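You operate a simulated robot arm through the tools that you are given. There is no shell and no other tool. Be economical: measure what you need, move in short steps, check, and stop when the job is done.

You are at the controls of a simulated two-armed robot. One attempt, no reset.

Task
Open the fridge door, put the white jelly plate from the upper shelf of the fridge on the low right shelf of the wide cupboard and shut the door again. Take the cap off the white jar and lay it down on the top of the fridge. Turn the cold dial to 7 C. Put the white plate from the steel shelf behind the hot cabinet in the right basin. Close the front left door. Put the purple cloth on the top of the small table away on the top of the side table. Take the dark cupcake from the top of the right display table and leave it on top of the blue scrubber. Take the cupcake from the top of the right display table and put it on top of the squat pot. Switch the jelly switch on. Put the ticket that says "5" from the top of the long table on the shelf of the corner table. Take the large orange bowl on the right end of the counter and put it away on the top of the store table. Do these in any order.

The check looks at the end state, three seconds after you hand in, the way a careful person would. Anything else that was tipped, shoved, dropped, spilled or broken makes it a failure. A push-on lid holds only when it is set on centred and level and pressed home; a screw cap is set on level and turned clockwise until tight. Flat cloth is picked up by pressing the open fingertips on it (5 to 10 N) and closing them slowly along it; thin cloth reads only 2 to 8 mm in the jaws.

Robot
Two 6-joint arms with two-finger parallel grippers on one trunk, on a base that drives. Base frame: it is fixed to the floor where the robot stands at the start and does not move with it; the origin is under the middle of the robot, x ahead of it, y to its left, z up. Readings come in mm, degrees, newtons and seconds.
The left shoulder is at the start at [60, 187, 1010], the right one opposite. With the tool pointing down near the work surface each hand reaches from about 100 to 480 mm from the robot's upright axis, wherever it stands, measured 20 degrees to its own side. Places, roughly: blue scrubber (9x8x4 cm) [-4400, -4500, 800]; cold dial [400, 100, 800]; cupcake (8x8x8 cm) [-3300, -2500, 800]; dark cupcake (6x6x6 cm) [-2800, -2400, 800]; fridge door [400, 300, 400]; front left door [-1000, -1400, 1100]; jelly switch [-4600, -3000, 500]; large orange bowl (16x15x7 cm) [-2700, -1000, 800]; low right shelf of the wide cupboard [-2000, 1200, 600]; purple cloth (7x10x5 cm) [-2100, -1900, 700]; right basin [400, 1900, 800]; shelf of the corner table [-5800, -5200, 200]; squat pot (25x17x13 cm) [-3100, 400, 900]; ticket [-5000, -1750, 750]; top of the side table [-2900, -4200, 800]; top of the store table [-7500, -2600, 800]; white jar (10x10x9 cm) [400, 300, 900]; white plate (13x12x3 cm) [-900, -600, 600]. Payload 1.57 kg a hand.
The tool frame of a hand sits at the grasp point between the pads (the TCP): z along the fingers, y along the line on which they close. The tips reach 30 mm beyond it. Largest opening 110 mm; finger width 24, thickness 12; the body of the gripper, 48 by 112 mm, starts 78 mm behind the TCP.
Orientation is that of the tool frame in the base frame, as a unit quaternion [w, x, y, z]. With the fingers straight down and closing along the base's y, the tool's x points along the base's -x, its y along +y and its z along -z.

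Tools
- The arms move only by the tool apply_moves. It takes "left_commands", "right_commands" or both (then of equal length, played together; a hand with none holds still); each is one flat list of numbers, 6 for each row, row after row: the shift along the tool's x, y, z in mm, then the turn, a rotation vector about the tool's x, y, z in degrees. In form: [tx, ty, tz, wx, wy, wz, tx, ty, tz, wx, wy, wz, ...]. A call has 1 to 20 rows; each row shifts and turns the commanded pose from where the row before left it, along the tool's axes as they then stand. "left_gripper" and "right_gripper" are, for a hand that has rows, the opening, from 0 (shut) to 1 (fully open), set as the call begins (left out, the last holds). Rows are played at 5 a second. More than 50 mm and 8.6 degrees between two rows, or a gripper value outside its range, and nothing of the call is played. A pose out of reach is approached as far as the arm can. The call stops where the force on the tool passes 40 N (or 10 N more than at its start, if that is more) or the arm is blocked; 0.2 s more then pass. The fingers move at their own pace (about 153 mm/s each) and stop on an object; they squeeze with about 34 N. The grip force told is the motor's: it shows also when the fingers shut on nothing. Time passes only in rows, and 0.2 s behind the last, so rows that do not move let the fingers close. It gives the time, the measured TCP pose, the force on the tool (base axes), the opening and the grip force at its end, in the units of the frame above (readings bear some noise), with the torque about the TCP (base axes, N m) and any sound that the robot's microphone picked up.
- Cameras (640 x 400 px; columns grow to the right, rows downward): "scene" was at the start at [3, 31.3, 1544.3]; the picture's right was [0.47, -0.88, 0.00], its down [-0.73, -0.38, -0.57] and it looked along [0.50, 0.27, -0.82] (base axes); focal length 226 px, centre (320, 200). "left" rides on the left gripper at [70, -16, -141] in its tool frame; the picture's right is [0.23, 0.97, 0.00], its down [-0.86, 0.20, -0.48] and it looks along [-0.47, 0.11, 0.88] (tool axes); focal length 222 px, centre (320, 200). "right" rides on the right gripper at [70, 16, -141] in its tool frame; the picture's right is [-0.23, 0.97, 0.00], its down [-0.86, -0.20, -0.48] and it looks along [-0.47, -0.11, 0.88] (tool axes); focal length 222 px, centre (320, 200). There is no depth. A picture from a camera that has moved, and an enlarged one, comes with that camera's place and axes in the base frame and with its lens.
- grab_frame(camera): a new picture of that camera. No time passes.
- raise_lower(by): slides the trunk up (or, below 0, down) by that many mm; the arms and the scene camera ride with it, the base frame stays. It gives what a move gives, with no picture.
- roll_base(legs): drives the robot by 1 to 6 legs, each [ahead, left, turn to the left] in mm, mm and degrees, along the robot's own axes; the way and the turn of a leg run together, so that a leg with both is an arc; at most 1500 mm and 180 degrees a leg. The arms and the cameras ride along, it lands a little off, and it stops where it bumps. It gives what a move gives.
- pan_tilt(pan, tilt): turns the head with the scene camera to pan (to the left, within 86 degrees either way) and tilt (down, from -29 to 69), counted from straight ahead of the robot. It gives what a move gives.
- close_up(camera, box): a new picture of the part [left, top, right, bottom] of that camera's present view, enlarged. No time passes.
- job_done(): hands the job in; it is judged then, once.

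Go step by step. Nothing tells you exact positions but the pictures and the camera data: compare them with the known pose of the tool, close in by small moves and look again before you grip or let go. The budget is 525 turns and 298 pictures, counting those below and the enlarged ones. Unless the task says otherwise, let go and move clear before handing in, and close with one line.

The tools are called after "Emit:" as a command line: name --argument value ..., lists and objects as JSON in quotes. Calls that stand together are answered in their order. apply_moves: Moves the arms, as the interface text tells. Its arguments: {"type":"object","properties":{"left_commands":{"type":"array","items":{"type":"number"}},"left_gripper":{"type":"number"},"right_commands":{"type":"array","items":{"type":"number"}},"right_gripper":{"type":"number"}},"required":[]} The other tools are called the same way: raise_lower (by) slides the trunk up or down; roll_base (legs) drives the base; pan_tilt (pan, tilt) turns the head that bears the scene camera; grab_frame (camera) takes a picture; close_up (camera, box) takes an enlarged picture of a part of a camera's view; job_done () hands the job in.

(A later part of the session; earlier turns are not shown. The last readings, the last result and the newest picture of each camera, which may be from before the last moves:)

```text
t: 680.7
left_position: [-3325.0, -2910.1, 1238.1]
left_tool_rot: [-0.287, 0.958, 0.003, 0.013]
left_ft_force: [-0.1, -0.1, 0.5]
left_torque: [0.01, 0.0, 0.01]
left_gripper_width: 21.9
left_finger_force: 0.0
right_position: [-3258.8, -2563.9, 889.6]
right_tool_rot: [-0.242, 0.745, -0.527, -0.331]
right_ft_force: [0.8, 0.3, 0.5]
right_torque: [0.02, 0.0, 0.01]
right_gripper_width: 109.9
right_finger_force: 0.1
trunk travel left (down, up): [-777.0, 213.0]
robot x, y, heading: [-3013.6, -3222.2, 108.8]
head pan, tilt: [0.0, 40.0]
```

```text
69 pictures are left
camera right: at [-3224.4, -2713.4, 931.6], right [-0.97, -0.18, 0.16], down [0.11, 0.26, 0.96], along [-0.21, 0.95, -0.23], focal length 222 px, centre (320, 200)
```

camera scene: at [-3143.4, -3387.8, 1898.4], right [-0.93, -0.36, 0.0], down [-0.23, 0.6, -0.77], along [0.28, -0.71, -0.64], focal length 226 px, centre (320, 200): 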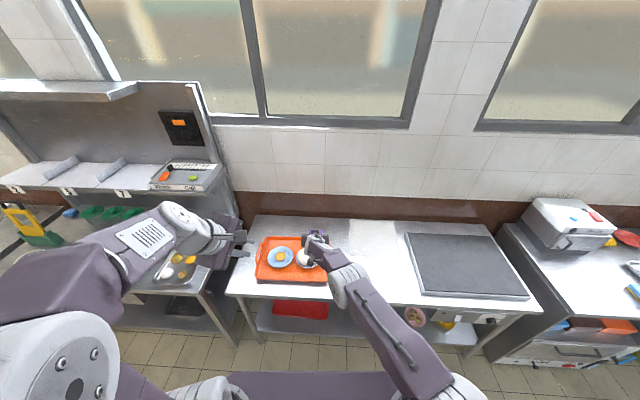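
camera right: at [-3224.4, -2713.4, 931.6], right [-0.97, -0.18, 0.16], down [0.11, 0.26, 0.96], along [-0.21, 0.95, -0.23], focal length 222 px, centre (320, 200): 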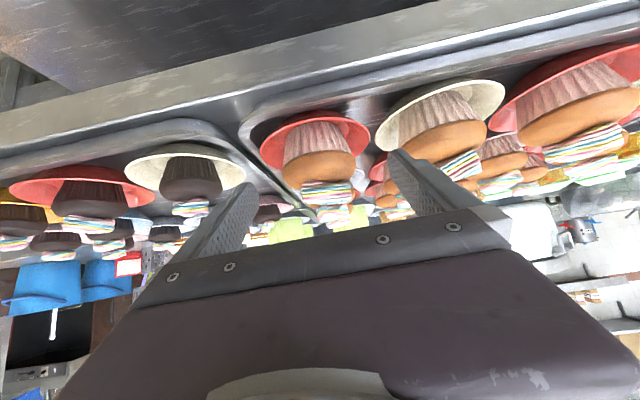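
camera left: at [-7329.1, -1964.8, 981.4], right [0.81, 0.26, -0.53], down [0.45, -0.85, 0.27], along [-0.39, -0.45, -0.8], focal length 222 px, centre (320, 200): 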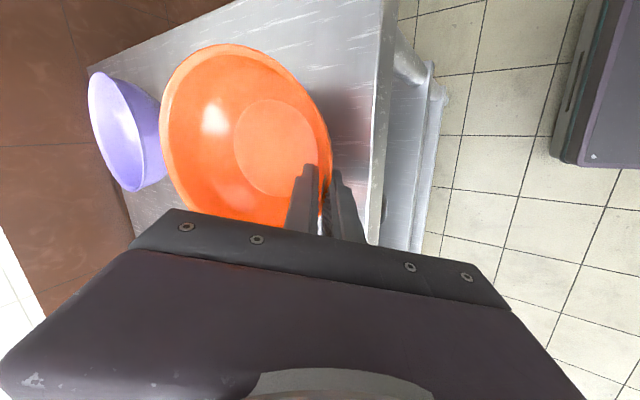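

Aligned. I set the opening to 97 mm and move in over the cupcake.

Emit:
apply_moves --right_commands '[0, 0, 0, 0, 0, 0, 0, 0, 0, 0, 0, 0]' --right_gripper 0.89

Emit:
roll_base --legs '[[46, 0, 0]]'

Emit:
raise_lower --by -20

Emit:
grab_frame --camera "right"

```text
t: 681.3
left_position: [-3325.0, -2909.6, 1237.1]
left_tool_rot: [-0.287, 0.958, 0.003, 0.013]
left_ft_force: [-0.3, -0.3, 0.1]
left_torque: [-0.04, 0.02, -0.01]
left_gripper_width: 22.0
left_finger_force: 0.0
right_position: [-3259.4, -2563.8, 890.6]
right_tool_rot: [-0.241, 0.745, -0.526, -0.332]
right_ft_force: [0.2, -0.5, 0.4]
right_torque: [-0.02, -0.02, 0.0]
right_gripper_width: 97.8
right_finger_force: 0.1
trunk travel left (down, up): [-777.0, 213.0]
robot x, y, heading: [-3013.5, -3219.0, 108.8]
head pan, tilt: [0.0, 40.0]
```

```text
t: 682.2
left_position: [-3338.4, -2870.6, 1239.0]
left_tool_rot: [-0.29, 0.957, 0.002, 0.013]
left_ft_force: [-0.5, -1.2, -0.3]
left_torque: [0.04, 0.0, 0.07]
left_gripper_width: 21.9
left_finger_force: 0.0
right_position: [-3272.8, -2524.0, 893.2]
right_tool_rot: [-0.244, 0.743, -0.526, -0.334]
right_ft_force: [-0.2, 0.0, 0.5]
right_torque: [0.0, 0.0, 0.02]
right_gripper_width: 97.8
right_finger_force: 0.1
trunk travel left (down, up): [-777.0, 213.0]
robot x, y, heading: [-3027.7, -3177.4, 108.5]
head pan, tilt: [0.0, 40.0]
```

```text
t: 682.9
left_position: [-3340.1, -2865.0, 1217.7]
left_tool_rot: [-0.287, 0.958, 0.003, 0.013]
left_ft_force: [0.6, 0.8, -0.5]
left_torque: [0.01, 0.03, 0.01]
left_gripper_width: 22.2
left_finger_force: 0.1
right_position: [-3273.9, -2520.7, 869.4]
right_tool_rot: [-0.242, 0.745, -0.526, -0.332]
right_ft_force: [0.5, 0.3, -1.0]
right_torque: [0.04, -0.01, 0.0]
right_gripper_width: 97.7
right_finger_force: 0.1
trunk travel left (down, up): [-757.0, 233.0]
robot x, y, heading: [-3029.7, -3175.6, 108.9]
head pan, tilt: [0.0, 40.0]
```

```text
68 pictures are left
camera right: at [-3239.1, -2669.2, 910.7], right [-0.97, -0.18, 0.16], down [0.11, 0.26, 0.96], along [-0.21, 0.95, -0.23], focal length 222 px, centre (320, 200)
```

right: 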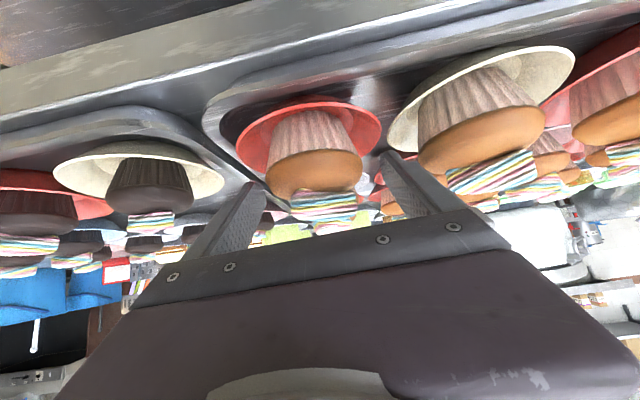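

Emit:
roll_base --legs '[[13, -6, 0]]'

Emit:
apply_moves --right_commands '[0, 0, 0, 0, 0, 0, 0, 0, 0, 0, 0, 0, 0, 0, 0, 0, 0, 0]' --right_gripper 0.3

Emit:
raise_lower --by 40

Emit:
grab_frame --camera "right"

```text
t: 683.6
left_position: [-3339.7, -2856.0, 1218.2]
left_tool_rot: [-0.288, 0.958, 0.002, 0.012]
left_ft_force: [-0.4, -0.4, 0.1]
left_torque: [0.02, 0.04, -0.01]
left_gripper_width: 22.0
left_finger_force: 0.0
right_position: [-3273.0, -2508.5, 871.9]
right_tool_rot: [-0.242, 0.745, -0.525, -0.332]
right_ft_force: [-0.4, -0.8, 1.2]
right_torque: [0.02, 0.0, -0.03]
right_gripper_width: 98.0
right_finger_force: 0.0
trunk travel left (down, up): [-757.0, 233.0]
robot x, y, heading: [-3024.8, -3160.4, 108.7]
head pan, tilt: [0.0, 40.0]
```

```text
t: 684.5
left_position: [-3338.8, -2853.3, 1216.6]
left_tool_rot: [-0.286, 0.958, 0.003, 0.013]
left_ft_force: [0.8, -0.4, -0.9]
left_torque: [0.01, 0.01, -0.01]
left_gripper_width: 21.9
left_finger_force: 0.0
right_position: [-3271.3, -2506.8, 870.4]
right_tool_rot: [-0.241, 0.745, -0.526, -0.332]
right_ft_force: [1.0, -0.6, 2.9]
right_torque: [-0.06, 0.0, 0.03]
right_gripper_width: 67.4
right_finger_force: 34.0
trunk travel left (down, up): [-757.0, 233.0]
robot x, y, heading: [-3028.3, -3162.5, 108.8]
head pan, tilt: [0.0, 40.0]
```

```text
t: 685.3
left_position: [-3339.8, -2850.9, 1256.9]
left_tool_rot: [-0.286, 0.958, 0.003, 0.013]
left_ft_force: [-0.1, -0.4, 0.4]
left_torque: [-0.05, 0.02, 0.01]
left_gripper_width: 22.3
left_finger_force: 0.0
right_position: [-3272.9, -2505.9, 909.6]
right_tool_rot: [-0.242, 0.745, -0.526, -0.333]
right_ft_force: [0.2, -0.2, -1.2]
right_torque: [0.01, 0.01, -0.02]
right_gripper_width: 67.0
right_finger_force: 34.0
trunk travel left (down, up): [-797.0, 193.0]
robot x, y, heading: [-3027.6, -3163.5, 108.8]
head pan, tilt: [0.0, 40.0]
```

```text
67 pictures are left
camera right: at [-3238.0, -2655.2, 950.8], right [-0.97, -0.18, 0.16], down [0.11, 0.26, 0.96], along [-0.21, 0.95, -0.23], focal length 222 px, centre (320, 200)
```

right: 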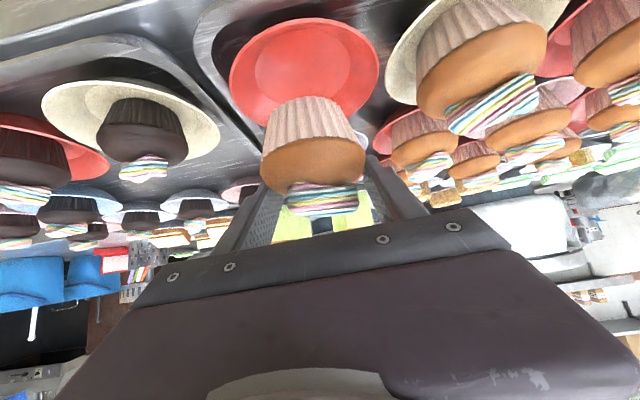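

The cupcake is held upright. I raise it, back off and move east toward the hot cabinet's front, to look at its doors.

Emit:
raise_lower --by 180

Emit:
roll_base --legs '[[-250, 0, 0], [0, -1450, 0], [0, -500, 0]]'

Emit:
pan_tilt --pan 0 --tilt 25

Emit:
grab_frame --camera "scene"

```text
t: 687.3
left_position: [-3339.0, -2851.4, 1437.9]
left_tool_rot: [-0.286, 0.958, 0.003, 0.013]
left_ft_force: [-0.1, 0.0, 0.5]
left_torque: [0.01, 0.01, 0.01]
left_gripper_width: 21.7
left_finger_force: 0.1
right_position: [-3271.1, -2506.4, 1089.7]
right_tool_rot: [-0.242, 0.745, -0.526, -0.333]
right_ft_force: [-0.8, -0.2, -0.7]
right_torque: [0.03, 0.0, 0.0]
right_gripper_width: 66.8
right_finger_force: 33.7
trunk travel left (down, up): [-977.0, 13.0]
robot x, y, heading: [-3027.2, -3162.5, 108.6]
head pan, tilt: [0.0, 40.0]
```

```text
t: 698.5
left_position: [-1409.0, -2463.7, 1436.3]
left_tool_rot: [-0.286, 0.958, 0.005, 0.014]
left_ft_force: [0.5, -0.3, 0.1]
left_torque: [0.0, -0.02, 0.01]
left_gripper_width: 22.1
left_finger_force: 0.0
right_position: [-1344.4, -2117.0, 1088.5]
right_tool_rot: [-0.242, 0.746, -0.524, -0.332]
right_ft_force: [-0.7, -0.1, -1.1]
right_torque: [0.0, -0.04, 0.03]
right_gripper_width: 64.5
right_finger_force: 34.4
trunk travel left (down, up): [-977.0, 13.0]
robot x, y, heading: [-1090.3, -2771.1, 108.8]
head pan, tilt: [0.0, 40.0]
```

```text
t: 699.2
left_position: [-1407.4, -2461.6, 1436.8]
left_tool_rot: [-0.287, 0.958, 0.005, 0.013]
left_ft_force: [-1.4, -0.5, -0.3]
left_torque: [-0.03, -0.03, 0.01]
left_gripper_width: 22.1
left_finger_force: 0.1
right_position: [-1342.1, -2116.5, 1090.2]
right_tool_rot: [-0.241, 0.746, -0.525, -0.332]
right_ft_force: [-0.1, 0.4, -1.6]
right_torque: [-0.01, 0.02, -0.01]
right_gripper_width: 64.5
right_finger_force: 34.6
trunk travel left (down, up): [-977.0, 13.0]
robot x, y, heading: [-1095.8, -2769.7, 109.1]
head pan, tilt: [0.0, 25.0]
```

```text
66 pictures are left
camera scene: at [-1105.8, -2743.9, 1927.6], right [0.95, 0.32, 0.0], down [0.14, -0.4, -0.91], along [-0.29, 0.86, -0.42], focal length 226 px, centre (320, 200)
```

scene: 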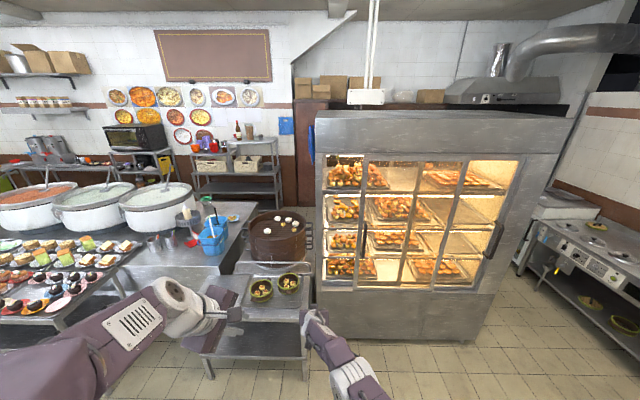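

Emit:
close_up --camera "scene" --box '[305, 140, 535, 300]'

Emit:
grab_frame --camera "right"

```text
2.50 times, centred on (420, 220) of scene
camera zoom: at [-1105.8, -2743.9, 1927.6], right [0.95, 0.32, 0.0], down [0.14, -0.4, -0.91], along [-0.29, 0.86, -0.42], focal length 564 px, centre (70, 150)
```

zoom: 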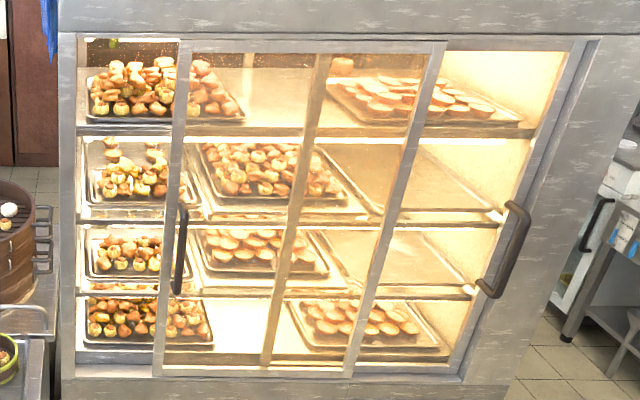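

```text
64 pictures are left
camera right: at [-1307.4, -2266.2, 1131.0], right [-0.97, -0.18, 0.16], down [0.11, 0.26, 0.96], along [-0.22, 0.95, -0.23], focal length 222 px, centre (320, 200)
```

right: 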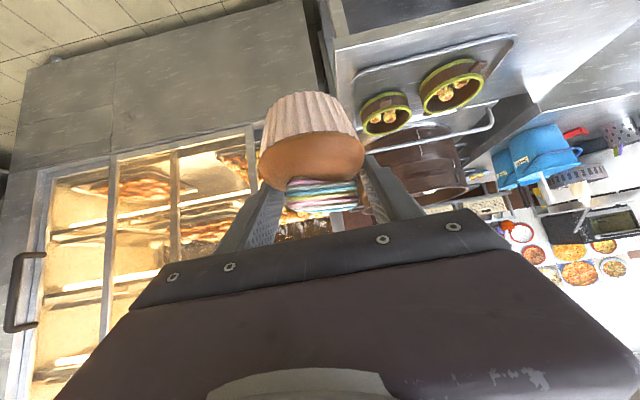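

The cupcake is slowly slipping since I hold it by the dome. I'll set it on the small table's free spot and regrip it lower, around the wrapper.

Emit:
roll_base --legs '[[0, 674, 0], [440, 0, 0]]'

Emit:
raise_lower --by -280

Emit:
grab_frame --camera "right"

```text
t: 705.3
left_position: [-2187.5, -2260.9, 1438.6]
left_tool_rot: [-0.287, 0.958, 0.001, 0.013]
left_ft_force: [-0.3, 0.4, -0.6]
left_torque: [0.02, 0.01, 0.01]
left_gripper_width: 22.1
left_finger_force: 0.1
right_position: [-2119.9, -1915.6, 1091.3]
right_tool_rot: [-0.242, 0.744, -0.527, -0.332]
right_ft_force: [0.1, -0.8, -0.4]
right_torque: [-0.03, -0.04, -0.01]
right_gripper_width: 63.1
right_finger_force: 34.1
trunk travel left (down, up): [-977.0, 13.0]
robot x, y, heading: [-1873.9, -2572.0, 108.6]
head pan, tilt: [0.0, 25.0]
```

```text
t: 708.1
left_position: [-2189.2, -2259.0, 1157.8]
left_tool_rot: [-0.286, 0.958, 0.0, 0.013]
left_ft_force: [0.1, -0.1, 0.2]
left_torque: [0.03, 0.01, -0.04]
left_gripper_width: 22.0
left_finger_force: 0.1
right_position: [-2120.0, -1913.1, 808.5]
right_tool_rot: [-0.242, 0.744, -0.527, -0.332]
right_ft_force: [-0.4, -0.2, -1.8]
right_torque: [0.01, 0.0, -0.01]
right_gripper_width: 62.7
right_finger_force: 34.0
trunk travel left (down, up): [-697.0, 293.0]
robot x, y, heading: [-1881.4, -2570.9, 108.5]
head pan, tilt: [0.0, 25.0]
```

```text
63 pictures are left
camera right: at [-2086.4, -2063.1, 851.1], right [-0.97, -0.17, 0.16], down [0.11, 0.26, 0.96], along [-0.21, 0.95, -0.23], focal length 222 px, centre (320, 200)
```

right: 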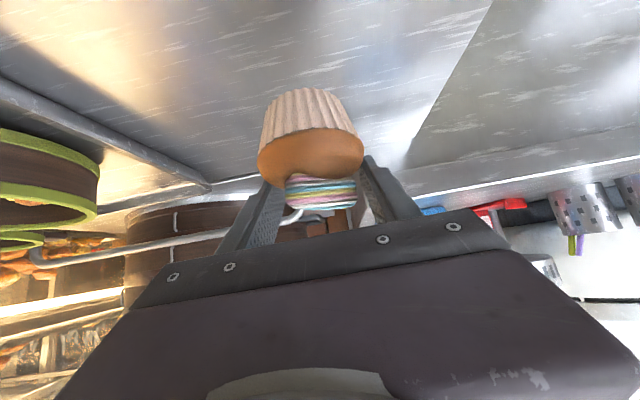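

Emit:
raise_lower --by -36

Emit:
raise_lower --by -8

```text
t: 708.9
left_position: [-2187.5, -2258.6, 1121.1]
left_tool_rot: [-0.287, 0.958, 0.0, 0.013]
left_ft_force: [-0.1, 0.2, 1.1]
left_torque: [-0.03, 0.01, 0.02]
left_gripper_width: 21.9
left_finger_force: 0.0
right_position: [-2119.2, -1913.4, 774.5]
right_tool_rot: [-0.243, 0.744, -0.528, -0.331]
right_ft_force: [-0.4, 0.5, -2.0]
right_torque: [0.02, -0.02, 0.02]
right_gripper_width: 62.5
right_finger_force: 33.7
trunk travel left (down, up): [-661.0, 329.0]
robot x, y, heading: [-1877.5, -2571.9, 108.4]
head pan, tilt: [0.0, 25.0]
```

```text
t: 709.5
left_position: [-2187.9, -2258.2, 1113.0]
left_tool_rot: [-0.287, 0.958, 0.001, 0.014]
left_ft_force: [-0.7, 0.9, -0.5]
left_torque: [-0.04, -0.03, 0.0]
left_gripper_width: 21.9
left_finger_force: 0.0
right_position: [-2120.0, -1914.6, 765.4]
right_tool_rot: [-0.243, 0.743, -0.528, -0.331]
right_ft_force: [0.7, 0.2, -0.4]
right_torque: [-0.01, -0.02, 0.0]
right_gripper_width: 62.5
right_finger_force: 34.6
trunk travel left (down, up): [-653.0, 337.0]
robot x, y, heading: [-1876.3, -2569.6, 108.7]
head pan, tilt: [0.0, 25.0]
```

Emit:
raise_lower --by -8

Emit:
grab_frame --camera "right"

```text
t: 710.0
left_position: [-2188.0, -2258.1, 1105.9]
left_tool_rot: [-0.287, 0.958, 0.0, 0.014]
left_ft_force: [-0.2, 0.5, -0.2]
left_torque: [0.0, -0.02, -0.01]
left_gripper_width: 22.2
left_finger_force: 0.0
right_position: [-2120.6, -1913.4, 758.6]
right_tool_rot: [-0.243, 0.743, -0.528, -0.332]
right_ft_force: [-0.5, -0.7, -0.6]
right_torque: [0.02, 0.0, 0.01]
right_gripper_width: 62.1
right_finger_force: 33.8
trunk travel left (down, up): [-645.0, 345.0]
robot x, y, heading: [-1877.3, -2573.7, 108.5]
head pan, tilt: [0.0, 25.0]
```

```text
62 pictures are left
camera right: at [-2086.4, -2063.1, 799.0], right [-0.97, -0.17, 0.16], down [0.11, 0.26, 0.96], along [-0.21, 0.95, -0.23], focal length 222 px, centre (320, 200)
```

right: 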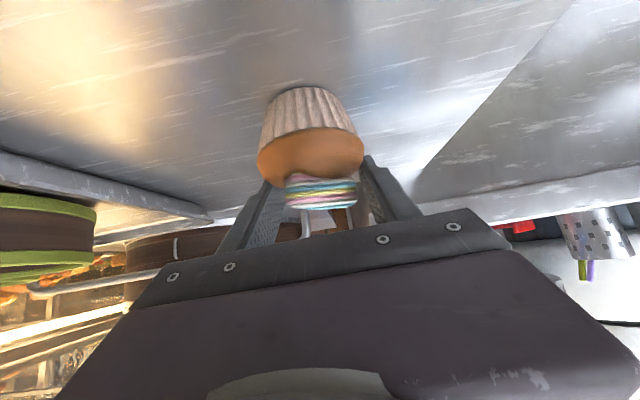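

Nearly touching. I continue in small steps.

Emit:
raise_lower --by -6

Emit:
raise_lower --by -4

```text
t: 710.6
left_position: [-2187.4, -2261.3, 1101.6]
left_tool_rot: [-0.287, 0.958, -0.001, 0.013]
left_ft_force: [0.4, 0.1, -0.8]
left_torque: [0.0, -0.04, -0.01]
left_gripper_width: 21.9
left_finger_force: 0.1
right_position: [-2120.9, -1912.8, 757.4]
right_tool_rot: [-0.244, 0.742, -0.527, -0.335]
right_ft_force: [0.0, 3.5, 18.6]
right_torque: [-0.22, -0.55, 0.07]
right_gripper_width: 62.0
right_finger_force: 34.1
trunk travel left (down, up): [-639.0, 351.0]
robot x, y, heading: [-1877.8, -2568.9, 108.5]
head pan, tilt: [0.0, 25.0]
```

```text
t: 711.1
left_position: [-2187.1, -2262.2, 1097.4]
left_tool_rot: [-0.289, 0.957, 0.0, 0.012]
left_ft_force: [0.6, 0.2, 0.2]
left_torque: [0.03, -0.02, -0.02]
left_gripper_width: 22.2
left_finger_force: 0.2
right_position: [-2120.0, -1914.0, 756.8]
right_tool_rot: [-0.245, 0.741, -0.526, -0.338]
right_ft_force: [2.6, 6.7, 37.1]
right_torque: [-0.43, -0.95, 0.21]
right_gripper_width: 62.2
right_finger_force: 34.3
trunk travel left (down, up): [-635.0, 355.0]
robot x, y, heading: [-1876.8, -2570.1, 108.1]
head pan, tilt: [0.0, 25.0]
```

On the table. I release, open wide, lower the hand 30 mm and regrip around the tapered wrapper.

Emit:
raise_lower --by 5

Emit:
apply_moves --right_commands '[0, 0, 0, 0, 0, 0, 0, 0, 0, 0, 0, 0]' --right_gripper 0.95

Emit:
raise_lower --by -30

Emit:
grab_frame --camera "right"

```text
t: 711.7
left_position: [-2187.7, -2261.0, 1100.6]
left_tool_rot: [-0.287, 0.958, 0.0, 0.013]
left_ft_force: [-0.6, -0.1, -0.6]
left_torque: [-0.02, 0.02, 0.0]
left_gripper_width: 21.7
left_finger_force: 0.0
right_position: [-2119.7, -1914.5, 756.1]
right_tool_rot: [-0.242, 0.742, -0.528, -0.334]
right_ft_force: [-1.5, 9.3, 22.0]
right_torque: [0.45, -0.29, 0.14]
right_gripper_width: 62.2
right_finger_force: 34.4
trunk travel left (down, up): [-640.0, 350.0]
robot x, y, heading: [-1877.7, -2570.3, 108.3]
head pan, tilt: [0.0, 25.0]
```

```text
t: 712.3
left_position: [-2187.4, -2259.4, 1100.8]
left_tool_rot: [-0.287, 0.958, 0.001, 0.013]
left_ft_force: [-0.3, 0.8, -1.1]
left_torque: [0.0, -0.01, -0.01]
left_gripper_width: 21.8
left_finger_force: 0.0
right_position: [-2119.3, -1915.3, 752.6]
right_tool_rot: [-0.242, 0.744, -0.527, -0.332]
right_ft_force: [-0.5, -0.8, 0.4]
right_torque: [-0.03, 0.0, -0.01]
right_gripper_width: 104.4
right_finger_force: 0.1
trunk travel left (down, up): [-640.0, 350.0]
robot x, y, heading: [-1873.5, -2572.6, 108.5]
head pan, tilt: [0.0, 25.0]
```

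```text
t: 713.0
left_position: [-2186.4, -2260.7, 1072.6]
left_tool_rot: [-0.288, 0.958, 0.0, 0.013]
left_ft_force: [-0.9, 0.0, 0.3]
left_torque: [0.0, -0.02, -0.01]
left_gripper_width: 22.0
left_finger_force: 0.1
right_position: [-2119.7, -1914.5, 728.9]
right_tool_rot: [-0.243, 0.741, -0.527, -0.337]
right_ft_force: [2.1, -1.3, 22.1]
right_torque: [-0.12, 1.19, 0.05]
right_gripper_width: 102.9
right_finger_force: 0.1
trunk travel left (down, up): [-610.0, 380.0]
robot x, y, heading: [-1879.8, -2568.3, 108.5]
head pan, tilt: [0.0, 25.0]
```

```text
61 pictures are left
camera right: at [-2086.5, -2063.9, 768.9], right [-0.97, -0.18, 0.17], down [0.12, 0.25, 0.96], along [-0.21, 0.95, -0.22], focal length 222 px, centre (320, 200)
```

right: 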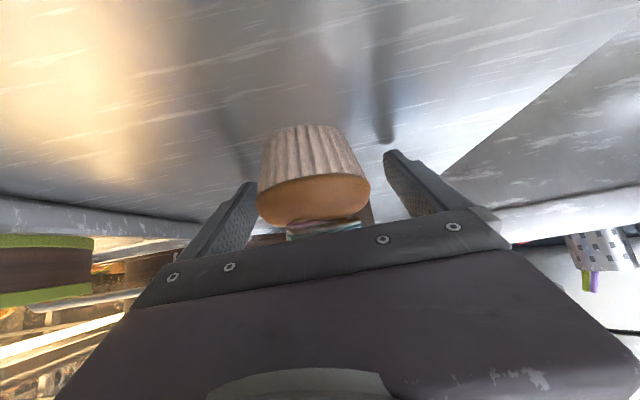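

Emit:
raise_lower --by 5

Emit:
apply_moves --right_commands '[0, 0, 0, 0, 0, 0, 0, 0, 0, 0, 0, 0, 0, 0, 0, 0, 0, 0]' --right_gripper 0.3

Emit:
raise_lower --by 120

Emit:
grab_frame --camera "right"

```text
t: 713.5
left_position: [-2188.6, -2259.5, 1076.4]
left_tool_rot: [-0.288, 0.958, 0.001, 0.014]
left_ft_force: [0.2, 0.7, 0.2]
left_torque: [0.02, 0.01, 0.01]
left_gripper_width: 22.0
left_finger_force: 0.0
right_position: [-2120.4, -1914.2, 728.6]
right_tool_rot: [-0.242, 0.743, -0.528, -0.333]
right_ft_force: [-2.7, 8.6, 15.3]
right_torque: [0.18, 0.98, -0.39]
right_gripper_width: 104.5
right_finger_force: 0.1
trunk travel left (down, up): [-615.0, 375.0]
robot x, y, heading: [-1882.9, -2572.6, 108.5]
head pan, tilt: [0.0, 25.0]
```

```text
t: 714.4
left_position: [-2188.5, -2261.9, 1075.4]
left_tool_rot: [-0.287, 0.958, -0.001, 0.013]
left_ft_force: [-1.2, 0.2, 1.3]
left_torque: [-0.01, 0.02, -0.02]
left_gripper_width: 22.1
left_finger_force: 0.0
right_position: [-2119.9, -1916.2, 729.1]
right_tool_rot: [-0.243, 0.743, -0.527, -0.333]
right_ft_force: [-3.9, -7.0, 14.6]
right_torque: [-0.14, 0.76, 0.24]
right_gripper_width: 70.2
right_finger_force: 34.2
trunk travel left (down, up): [-615.0, 375.0]
robot x, y, heading: [-1875.1, -2571.6, 108.5]
head pan, tilt: [0.0, 25.0]
```

```text
t: 715.9
left_position: [-2188.8, -2257.8, 1195.3]
left_tool_rot: [-0.286, 0.958, 0.0, 0.014]
left_ft_force: [0.4, -0.4, -0.3]
left_torque: [0.0, 0.01, -0.02]
left_gripper_width: 21.9
left_finger_force: 0.1
right_position: [-2119.7, -1913.0, 846.8]
right_tool_rot: [-0.242, 0.744, -0.527, -0.332]
right_ft_force: [0.6, 0.3, -0.9]
right_torque: [-0.02, -0.01, 0.01]
right_gripper_width: 69.8
right_finger_force: 33.8
trunk travel left (down, up): [-735.0, 255.0]
robot x, y, heading: [-1877.7, -2572.4, 108.6]
head pan, tilt: [0.0, 25.0]
```

```text
60 pictures are left
camera right: at [-2086.5, -2062.9, 888.8], right [-0.97, -0.17, 0.16], down [0.11, 0.26, 0.96], along [-0.21, 0.95, -0.23], focal length 222 px, centre (320, 200)
```

right: 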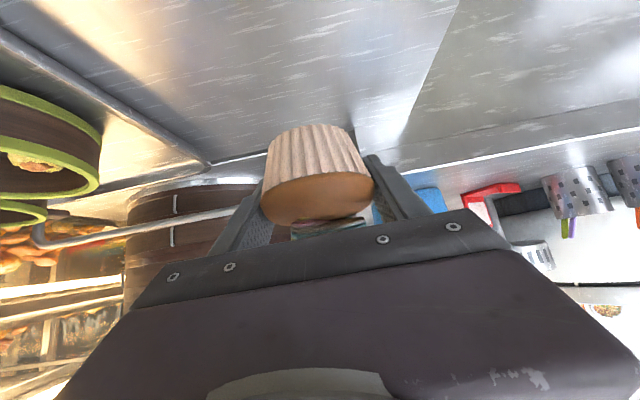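

A solid grip around the wrapper now. I'll deliver it first: around the hot cabinet's east end into the kitchen aisle, to the squat pot.

Emit:
raise_lower --by 240

Emit:
roll_base --legs '[[-250, 0, 0], [0, -1450, 0], [0, -1100, 2]]'

Emit:
pan_tilt --pan 0 --tilt 30

Emit:
grab_frame --camera "scene"

```text
t: 718.4
left_position: [-2188.1, -2258.6, 1434.9]
left_tool_rot: [-0.286, 0.958, 0.0, 0.013]
left_ft_force: [-0.3, 0.8, -0.5]
left_torque: [0.02, -0.02, 0.0]
left_gripper_width: 22.3
left_finger_force: 0.0
right_position: [-2120.2, -1914.0, 1087.6]
right_tool_rot: [-0.242, 0.744, -0.527, -0.332]
right_ft_force: [-0.1, 0.6, -0.5]
right_torque: [0.0, -0.02, 0.02]
right_gripper_width: 70.2
right_finger_force: 34.1
trunk travel left (down, up): [-975.0, 15.0]
robot x, y, heading: [-1879.3, -2570.5, 108.5]
head pan, tilt: [0.0, 25.0]
```

```text
t: 732.2
left_position: [284.9, -1679.3, 1434.7]
left_tool_rot: [-0.287, 0.958, 0.019, 0.007]
left_ft_force: [0.3, -0.5, -0.8]
left_torque: [0.0, -0.01, 0.02]
left_gripper_width: 22.3
left_finger_force: 0.0
right_position: [339.9, -1331.7, 1088.0]
right_tool_rot: [-0.237, 0.754, -0.512, -0.336]
right_ft_force: [0.4, 0.2, 0.1]
right_torque: [0.0, -0.03, 0.0]
right_gripper_width: 70.2
right_finger_force: 34.3
trunk travel left (down, up): [-975.0, 15.0]
robot x, y, heading: [609.7, -1977.4, 110.8]
head pan, tilt: [0.0, 25.0]
```

```text
t: 732.9
left_position: [286.0, -1678.9, 1434.7]
left_tool_rot: [-0.287, 0.958, 0.02, 0.008]
left_ft_force: [0.5, -0.2, -0.2]
left_torque: [-0.01, 0.0, 0.0]
left_gripper_width: 22.0
left_finger_force: 0.0
right_position: [339.5, -1331.4, 1086.8]
right_tool_rot: [-0.236, 0.754, -0.512, -0.336]
right_ft_force: [-0.2, -0.3, -1.4]
right_torque: [0.05, 0.01, 0.0]
right_gripper_width: 70.4
right_finger_force: 34.7
trunk travel left (down, up): [-975.0, 15.0]
robot x, y, heading: [610.7, -1976.6, 110.8]
head pan, tilt: [0.0, 30.0]
```

```text
59 pictures are left
camera scene: at [597.3, -1951.5, 1917.7], right [0.94, 0.35, 0.0], down [0.18, -0.47, -0.87], along [-0.31, 0.81, -0.5], focal length 226 px, centre (320, 200)
```

scene: 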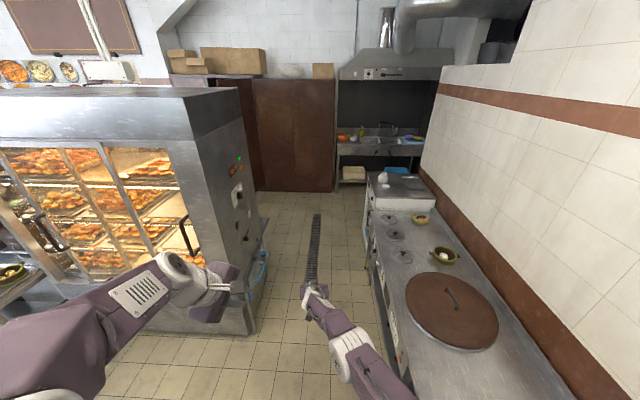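

Emit:
roll_base --legs '[[1500, 0, 0], [850, 0, 0], [0, 0, 86], [1400, 0, 0]]'

Emit:
pan_tilt --pan -35 --tilt 25

Emit:
grab_frame --camera "scene"

```text
t: 754.7
left_position: [-1894.8, -492.4, 1436.5]
left_tool_rot: [-0.215, 0.686, 0.668, -0.191]
left_ft_force: [0.4, -0.4, -0.2]
left_torque: [0.0, 0.02, 0.0]
left_gripper_width: 22.2
left_finger_force: 0.1
right_position: [-2236.1, -416.6, 1088.1]
right_tool_rot: [0.058, 0.901, 0.14, -0.406]
right_ft_force: [0.6, 0.5, -0.5]
right_torque: [0.0, 0.02, 0.0]
right_gripper_width: 70.0
right_finger_force: 34.1
trunk travel left (down, up): [-975.0, 15.0]
robot x, y, heading: [-1576.2, -193.0, -163.0]
head pan, tilt: [0.0, 30.0]
```

```text
t: 755.7
left_position: [-1893.6, -494.0, 1434.4]
left_tool_rot: [-0.215, 0.686, 0.668, -0.19]
left_ft_force: [-0.3, 0.2, 0.1]
left_torque: [0.02, 0.01, 0.0]
left_gripper_width: 22.1
left_finger_force: 0.0
right_position: [-2236.6, -416.8, 1086.6]
right_tool_rot: [0.058, 0.901, 0.141, -0.407]
right_ft_force: [0.7, -0.2, -1.1]
right_torque: [0.0, 0.04, -0.01]
right_gripper_width: 70.1
right_finger_force: 33.5
trunk travel left (down, up): [-975.0, 15.0]
robot x, y, heading: [-1574.4, -187.9, -163.0]
head pan, tilt: [-35.0, 25.0]
```

```text
58 pictures are left
camera scene: at [-1604.2, -148.6, 1925.7], right [0.31, 0.95, 0.0], down [0.4, -0.13, -0.91], along [-0.86, 0.28, -0.42], focal length 226 px, centre (320, 200)
```

scene: 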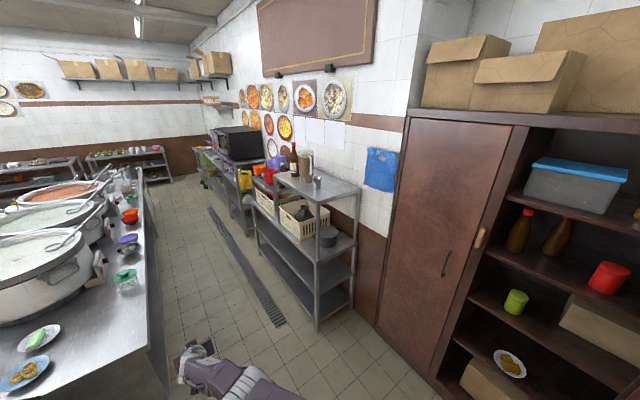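

Emit:
close_up --camera "scene" --box '[240, 140, 380, 330]'

```text
2.11 times, centred on (310, 235) of scene
camera zoom: at [-1604.2, -148.6, 1925.7], right [0.31, 0.95, 0.0], down [0.4, -0.13, -0.91], along [-0.86, 0.28, -0.42], focal length 475 px, centre (341, 126)
```

zoom: 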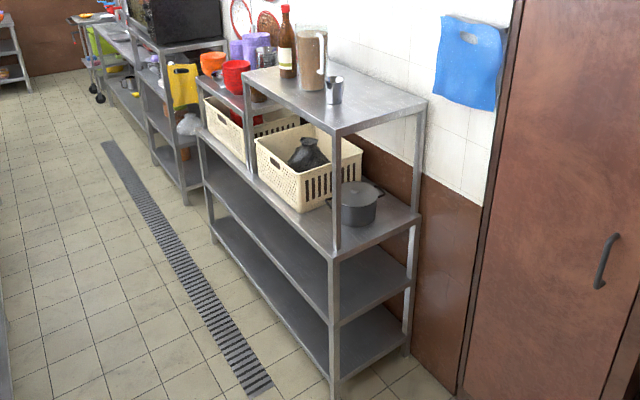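

The squat pot (with its lid on) stands on the rack's second shelf at its east end, with room above. I get into position in front of it.

Emit:
roll_base --legs '[[690, -90, 0], [0, 0, -89], [-85, 0, 0], [0, 480, 0]]'

Emit:
raise_lower --by -60

Emit:
grab_frame --camera "right"

Emit:
pan_tilt --pan 0 --tilt 40

Emit:
grab_frame --camera "scene"

```text
t: 766.4
left_position: [-2991.8, -230.0, 1436.1]
left_tool_rot: [-0.286, 0.958, 0.002, 0.011]
left_ft_force: [-0.3, -0.9, -0.5]
left_torque: [-0.01, -0.01, 0.0]
left_gripper_width: 22.1
left_finger_force: 0.0
right_position: [-2926.8, 114.1, 1087.3]
right_tool_rot: [-0.242, 0.744, -0.526, -0.333]
right_ft_force: [0.9, -0.1, -1.2]
right_torque: [0.0, 0.0, -0.01]
right_gripper_width: 70.2
right_finger_force: 34.7
trunk travel left (down, up): [-975.0, 15.0]
robot x, y, heading: [-2681.9, -539.6, 108.7]
head pan, tilt: [-35.0, 25.0]
```

```text
t: 767.4
left_position: [-2994.4, -232.6, 1375.3]
left_tool_rot: [-0.287, 0.958, 0.003, 0.013]
left_ft_force: [-0.2, -0.4, 0.4]
left_torque: [-0.01, 0.0, -0.01]
left_gripper_width: 21.9
left_finger_force: 0.1
right_position: [-2927.7, 112.4, 1026.9]
right_tool_rot: [-0.242, 0.744, -0.526, -0.332]
right_ft_force: [-0.1, -0.3, -1.7]
right_torque: [0.03, -0.04, 0.02]
right_gripper_width: 70.2
right_finger_force: 34.4
trunk travel left (down, up): [-915.0, 75.0]
robot x, y, heading: [-2681.6, -544.8, 108.4]
head pan, tilt: [-35.0, 25.0]
```

```text
56 pictures are left
camera right: at [-2893.5, -36.1, 1069.1], right [-0.97, -0.18, 0.16], down [0.11, 0.26, 0.96], along [-0.21, 0.95, -0.23], focal length 222 px, centre (320, 200)
```

right: 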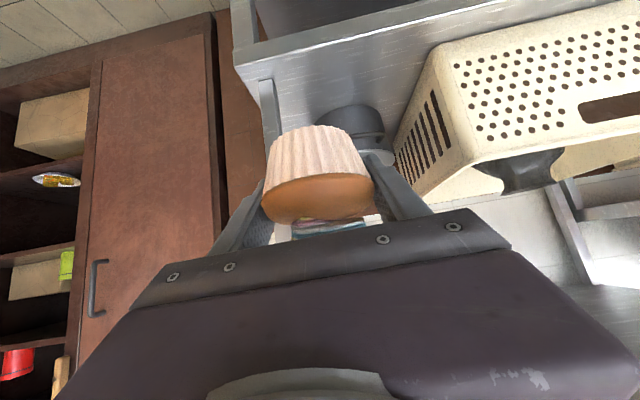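

```text
t: 768.4
left_position: [-2994.3, -231.0, 1375.4]
left_tool_rot: [-0.286, 0.958, 0.002, 0.014]
left_ft_force: [0.1, 0.4, -0.3]
left_torque: [0.01, 0.01, 0.02]
left_gripper_width: 21.8
left_finger_force: 0.0
right_position: [-2927.7, 113.8, 1028.6]
right_tool_rot: [-0.241, 0.745, -0.526, -0.332]
right_ft_force: [-0.3, 0.3, -0.3]
right_torque: [0.04, -0.01, 0.0]
right_gripper_width: 70.2
right_finger_force: 33.7
trunk travel left (down, up): [-915.0, 75.0]
robot x, y, heading: [-2682.6, -542.1, 108.7]
head pan, tilt: [0.0, 40.0]
```

```text
55 pictures are left
camera scene: at [-2690.9, -520.7, 1842.4], right [0.95, 0.32, 0.0], down [0.21, -0.61, -0.77], along [-0.24, 0.73, -0.64], focal length 226 px, centre (320, 200)
```

scene: 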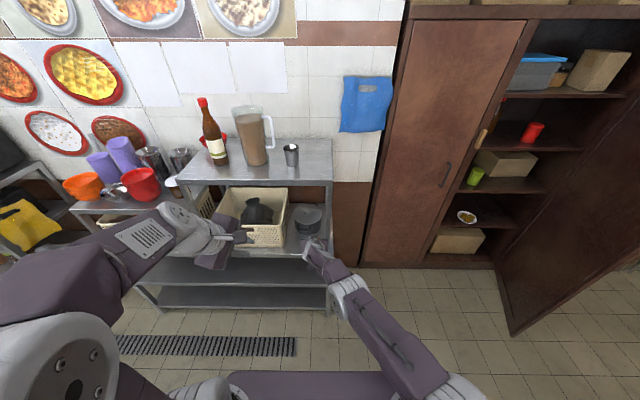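

Emit:
close_up --camera "scene" --box '[230, 170, 360, 270]'

```text
4.00 times, centred on (295, 220) of scene
camera zoom: at [-2690.9, -520.7, 1842.4], right [0.95, 0.32, 0.0], down [0.21, -0.61, -0.77], along [-0.24, 0.73, -0.64], focal length 903 px, centre (420, 120)
```

zoom: 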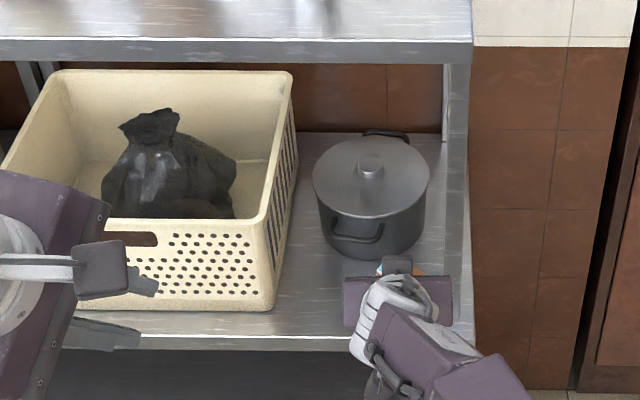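

Emit:
roll_base --legs '[[0, 25, 0], [130, 0, 0]]'

Emit:
grab_frame --camera "right"

Emit:
close_up --camera "scene" --box '[230, 200, 390, 320]'

```text
t: 770.1
left_position: [-3059.2, -120.8, 1377.3]
left_tool_rot: [-0.288, 0.958, 0.002, 0.012]
left_ft_force: [0.7, 0.3, 0.0]
left_torque: [0.05, -0.06, -0.04]
left_gripper_width: 21.7
left_finger_force: 0.1
right_position: [-2992.2, 225.1, 1029.3]
right_tool_rot: [-0.242, 0.745, -0.526, -0.332]
right_ft_force: [0.2, 0.1, -0.4]
right_torque: [0.0, 0.01, -0.02]
right_gripper_width: 70.2
right_finger_force: 34.4
trunk travel left (down, up): [-915.0, 75.0]
robot x, y, heading: [-2746.9, -426.5, 108.8]
head pan, tilt: [0.0, 40.0]
```

```text
53 pictures are left
camera right: at [-2958.1, 75.8, 1070.3], right [-0.97, -0.18, 0.16], down [0.11, 0.26, 0.96], along [-0.21, 0.95, -0.23], focal length 222 px, centre (320, 200)
```

right: 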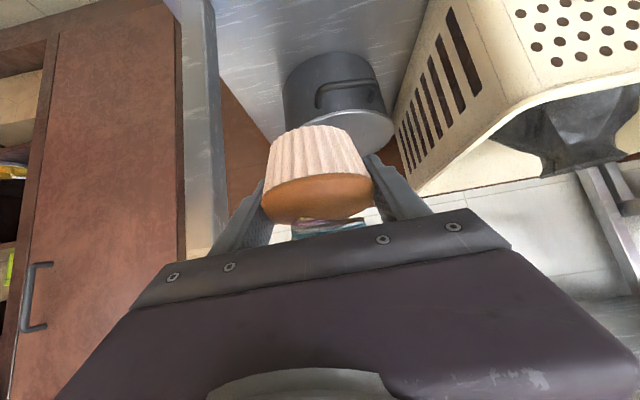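

```text
3.33 times, centred on (310, 260) of scene
camera zoom: at [-2755.8, -411.2, 1842.4], right [0.95, 0.32, 0.0], down [0.21, -0.61, -0.77], along [-0.25, 0.73, -0.64], focal length 752 px, centre (353, 0)
```

zoom: 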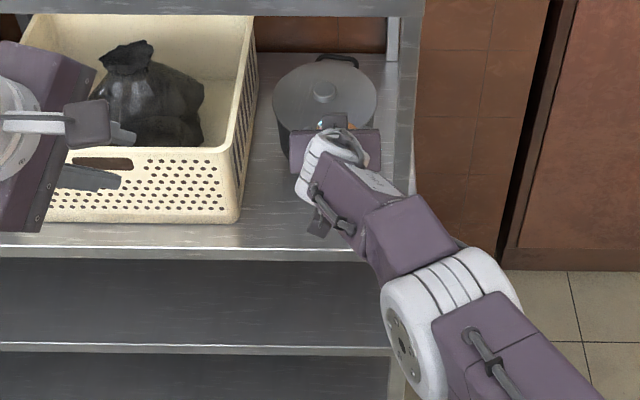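

The pot's lid centre works out at about (-3090,410,906), with a low knob. I'll set the cupcake on the lid's flat front part. I lower a bit and move in.

Emit:
raise_lower --by -40

Emit:
roll_base --legs '[[0, 33, 0], [120, 0, 0]]'

Emit:
grab_frame --camera "right"

Emit:
close_up --camera "scene" --box '[230, 210, 390, 330]'

```text
t: 770.9
left_position: [-3059.8, -115.6, 1334.0]
left_tool_rot: [-0.287, 0.958, 0.002, 0.013]
left_ft_force: [-0.4, -0.1, -0.8]
left_torque: [-0.04, -0.02, -0.02]
left_gripper_width: 21.9
left_finger_force: 0.1
right_position: [-2994.6, 228.5, 987.0]
right_tool_rot: [-0.242, 0.745, -0.526, -0.331]
right_ft_force: [0.1, 0.7, -0.3]
right_torque: [-0.01, -0.02, 0.01]
right_gripper_width: 70.1
right_finger_force: 34.4
trunk travel left (down, up): [-875.0, 115.0]
robot x, y, heading: [-2744.5, -426.8, 108.6]
head pan, tilt: [0.0, 40.0]
```

```text
t: 772.6
left_position: [-3128.2, -18.1, 1335.4]
left_tool_rot: [-0.289, 0.957, 0.001, 0.013]
left_ft_force: [0.0, 0.4, 1.0]
left_torque: [0.0, -0.03, -0.01]
left_gripper_width: 22.0
left_finger_force: 0.0
right_position: [-3062.6, 329.1, 989.9]
right_tool_rot: [-0.242, 0.745, -0.525, -0.332]
right_ft_force: [0.1, 0.7, -1.1]
right_torque: [0.02, -0.01, -0.05]
right_gripper_width: 70.1
right_finger_force: 33.8
trunk travel left (down, up): [-875.0, 115.0]
robot x, y, heading: [-2817.4, -326.7, 108.7]
head pan, tilt: [0.0, 40.0]
```

```text
51 pictures are left
camera right: at [-3028.1, 178.7, 1030.1], right [-0.97, -0.18, 0.16], down [0.11, 0.26, 0.96], along [-0.21, 0.95, -0.23], focal length 222 px, centre (320, 200)
```

right: 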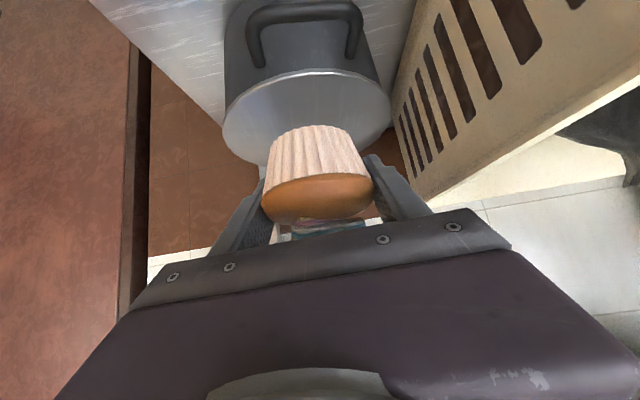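

```text
3.33 times, centred on (310, 270) of scene
camera zoom: at [-2826.0, -308.0, 1802.4], right [0.95, 0.32, 0.0], down [0.21, -0.61, -0.77], along [-0.24, 0.73, -0.64], focal length 752 px, centre (353, -33)
```

zoom: 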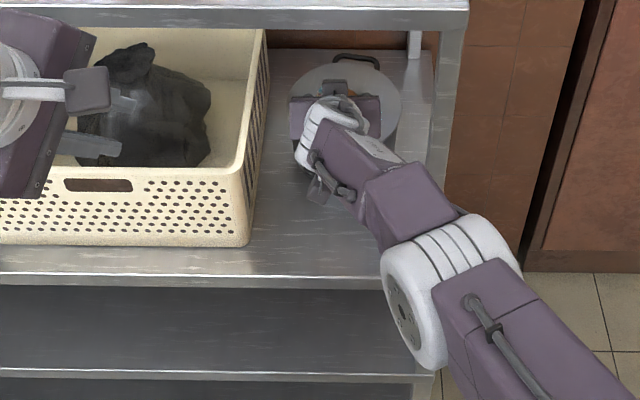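

The lid is at (-3072,372,898), so the cupcake is right over its front part. I lower it.

Emit:
raise_lower --by -38

Emit:
grab_frame --camera "right"

```text
t: 773.4
left_position: [-3129.1, -14.1, 1296.5]
left_tool_rot: [-0.286, 0.958, 0.002, 0.013]
left_ft_force: [0.3, -0.1, 0.2]
left_torque: [-0.01, 0.01, 0.0]
left_gripper_width: 22.1
left_finger_force: 0.1
right_position: [-3062.4, 330.3, 948.9]
right_tool_rot: [-0.242, 0.745, -0.526, -0.332]
right_ft_force: [0.3, 0.0, -0.7]
right_torque: [0.0, 0.0, -0.01]
right_gripper_width: 70.5
right_finger_force: 33.8
trunk travel left (down, up): [-837.0, 153.0]
robot x, y, heading: [-2815.7, -323.4, 108.7]
head pan, tilt: [0.0, 40.0]
```

```text
49 pictures are left
camera right: at [-3028.2, 181.7, 990.4], right [-0.97, -0.18, 0.16], down [0.11, 0.26, 0.96], along [-0.21, 0.95, -0.23], focal length 222 px, centre (320, 200)
```

right: 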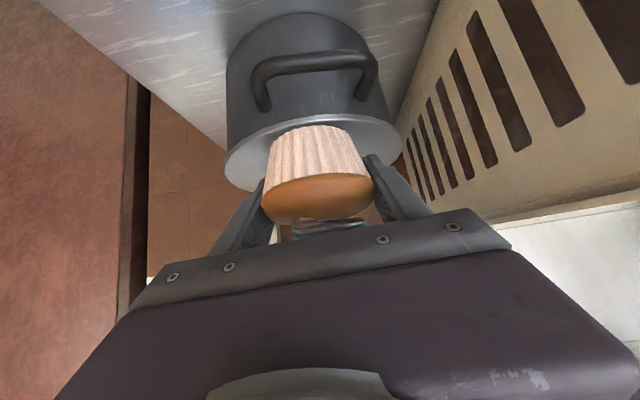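

Emit:
raise_lower --by -12

Emit:
raise_lower --by -5

```text
t: 774.0
left_position: [-3127.7, -17.4, 1285.7]
left_tool_rot: [-0.287, 0.958, 0.002, 0.013]
left_ft_force: [1.0, 0.1, 0.1]
left_torque: [0.01, -0.02, -0.05]
left_gripper_width: 21.8
left_finger_force: 0.1
right_position: [-3062.0, 330.4, 940.0]
right_tool_rot: [-0.243, 0.744, -0.525, -0.335]
right_ft_force: [-1.0, 2.4, 12.7]
right_torque: [0.05, -0.34, 0.06]
right_gripper_width: 70.2
right_finger_force: 34.1
trunk travel left (down, up): [-825.0, 165.0]
robot x, y, heading: [-2817.1, -323.7, 108.7]
head pan, tilt: [0.0, 40.0]
```

```text
t: 774.5
left_position: [-3126.2, -19.5, 1282.6]
left_tool_rot: [-0.288, 0.957, 0.002, 0.012]
left_ft_force: [0.5, 0.2, 0.2]
left_torque: [0.03, 0.0, -0.02]
left_gripper_width: 22.0
left_finger_force: 0.1
right_position: [-3063.2, 329.8, 940.6]
right_tool_rot: [-0.243, 0.742, -0.524, -0.338]
right_ft_force: [-0.5, 8.0, 33.6]
right_torque: [0.17, -0.02, 0.02]
right_gripper_width: 70.0
right_finger_force: 33.8
trunk travel left (down, up): [-820.0, 170.0]
robot x, y, heading: [-2818.2, -330.2, 108.7]
head pan, tilt: [0.0, 40.0]
```

Contact on the lid. I ease off 5 mm and look before releasing.

Emit:
raise_lower --by 4

Emit:
close_up --camera "right" --box '[210, 60, 430, 230]'

```text
t: 775.1
left_position: [-3128.1, -16.9, 1285.8]
left_tool_rot: [-0.288, 0.958, 0.002, 0.013]
left_ft_force: [0.2, -0.4, -0.2]
left_torque: [-0.02, -0.01, 0.03]
left_gripper_width: 22.0
left_finger_force: 0.0
right_position: [-3062.2, 329.6, 940.7]
right_tool_rot: [-0.241, 0.744, -0.525, -0.336]
right_ft_force: [-2.5, 9.0, 22.8]
right_torque: [0.28, 0.83, -0.21]
right_gripper_width: 70.0
right_finger_force: 33.7
trunk travel left (down, up): [-824.0, 166.0]
robot x, y, heading: [-2817.3, -325.3, 108.6]
head pan, tilt: [0.0, 40.0]
```

```text
2.35 times, centred on (320, 145) of right
camera zoom: at [-3028.1, 179.9, 981.3], right [-0.97, -0.18, 0.16], down [0.12, 0.25, 0.96], along [-0.22, 0.95, -0.23], focal length 523 px, centre (320, 329)
```

zoom: 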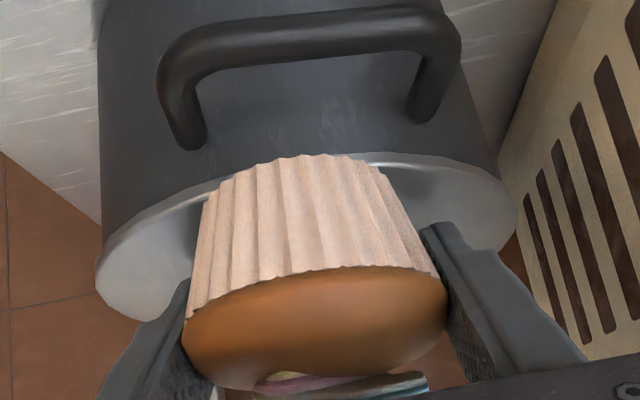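

The cupcake's near edge is at the lid's rim. I lift 8 mm, move 13 mm further in, and set it down again.

Emit:
raise_lower --by 10

Emit:
roll_base --legs '[[13, 0, 0]]'

Emit:
raise_lower --by -8

Emit:
close_up --camera "right" --box '[210, 60, 430, 230]'

```text
t: 775.7
left_position: [-3128.8, -14.5, 1294.4]
left_tool_rot: [-0.286, 0.958, 0.002, 0.013]
left_ft_force: [-0.7, -0.4, -0.7]
left_torque: [-0.01, -0.01, 0.04]
left_gripper_width: 22.0
left_finger_force: 0.1
right_position: [-3060.7, 329.1, 943.8]
right_tool_rot: [-0.242, 0.746, -0.527, -0.329]
right_ft_force: [0.2, -0.3, -0.1]
right_torque: [0.0, 0.01, -0.04]
right_gripper_width: 70.5
right_finger_force: 34.0
trunk travel left (down, up): [-834.0, 156.0]
robot x, y, heading: [-2815.8, -329.2, 108.6]
head pan, tilt: [0.0, 40.0]
```

```text
t: 776.4
left_position: [-3131.2, -5.5, 1296.1]
left_tool_rot: [-0.288, 0.958, 0.002, 0.013]
left_ft_force: [1.2, -0.8, 0.4]
left_torque: [0.03, 0.03, 0.0]
left_gripper_width: 21.9
left_finger_force: 0.0
right_position: [-3065.1, 339.9, 948.2]
right_tool_rot: [-0.243, 0.744, -0.525, -0.333]
right_ft_force: [-0.2, -0.6, -0.1]
right_torque: [-0.01, -0.01, 0.01]
right_gripper_width: 70.3
right_finger_force: 33.7
trunk travel left (down, up): [-834.0, 156.0]
robot x, y, heading: [-2820.7, -314.4, 108.7]
head pan, tilt: [0.0, 40.0]
```

```text
t: 777.0
left_position: [-3131.3, -4.5, 1286.9]
left_tool_rot: [-0.288, 0.958, 0.002, 0.012]
left_ft_force: [0.1, -0.3, -0.1]
left_torque: [0.01, 0.04, -0.01]
left_gripper_width: 22.3
left_finger_force: 0.0
right_position: [-3064.5, 340.9, 941.8]
right_tool_rot: [-0.242, 0.745, -0.525, -0.333]
right_ft_force: [1.5, -0.2, 10.3]
right_torque: [-0.03, 0.39, 0.03]
right_gripper_width: 70.4
right_finger_force: 34.1
trunk travel left (down, up): [-826.0, 164.0]
robot x, y, heading: [-2818.8, -312.7, 108.6]
head pan, tilt: [0.0, 40.0]
```

```text
2.35 times, centred on (320, 145) of right
camera zoom: at [-3031.7, 192.2, 982.0], right [-0.97, -0.18, 0.16], down [0.11, 0.26, 0.96], along [-0.21, 0.95, -0.23], focal length 523 px, centre (320, 329)
```

zoom: 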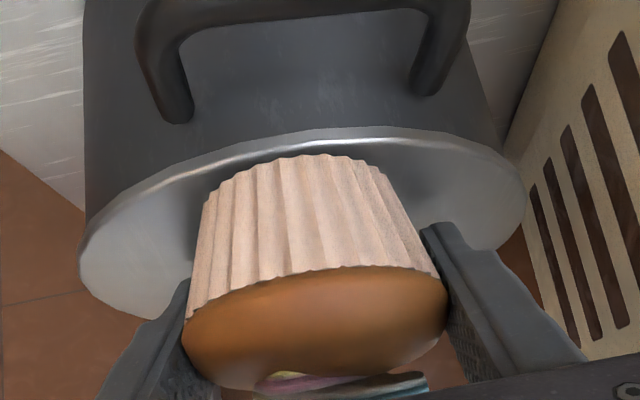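

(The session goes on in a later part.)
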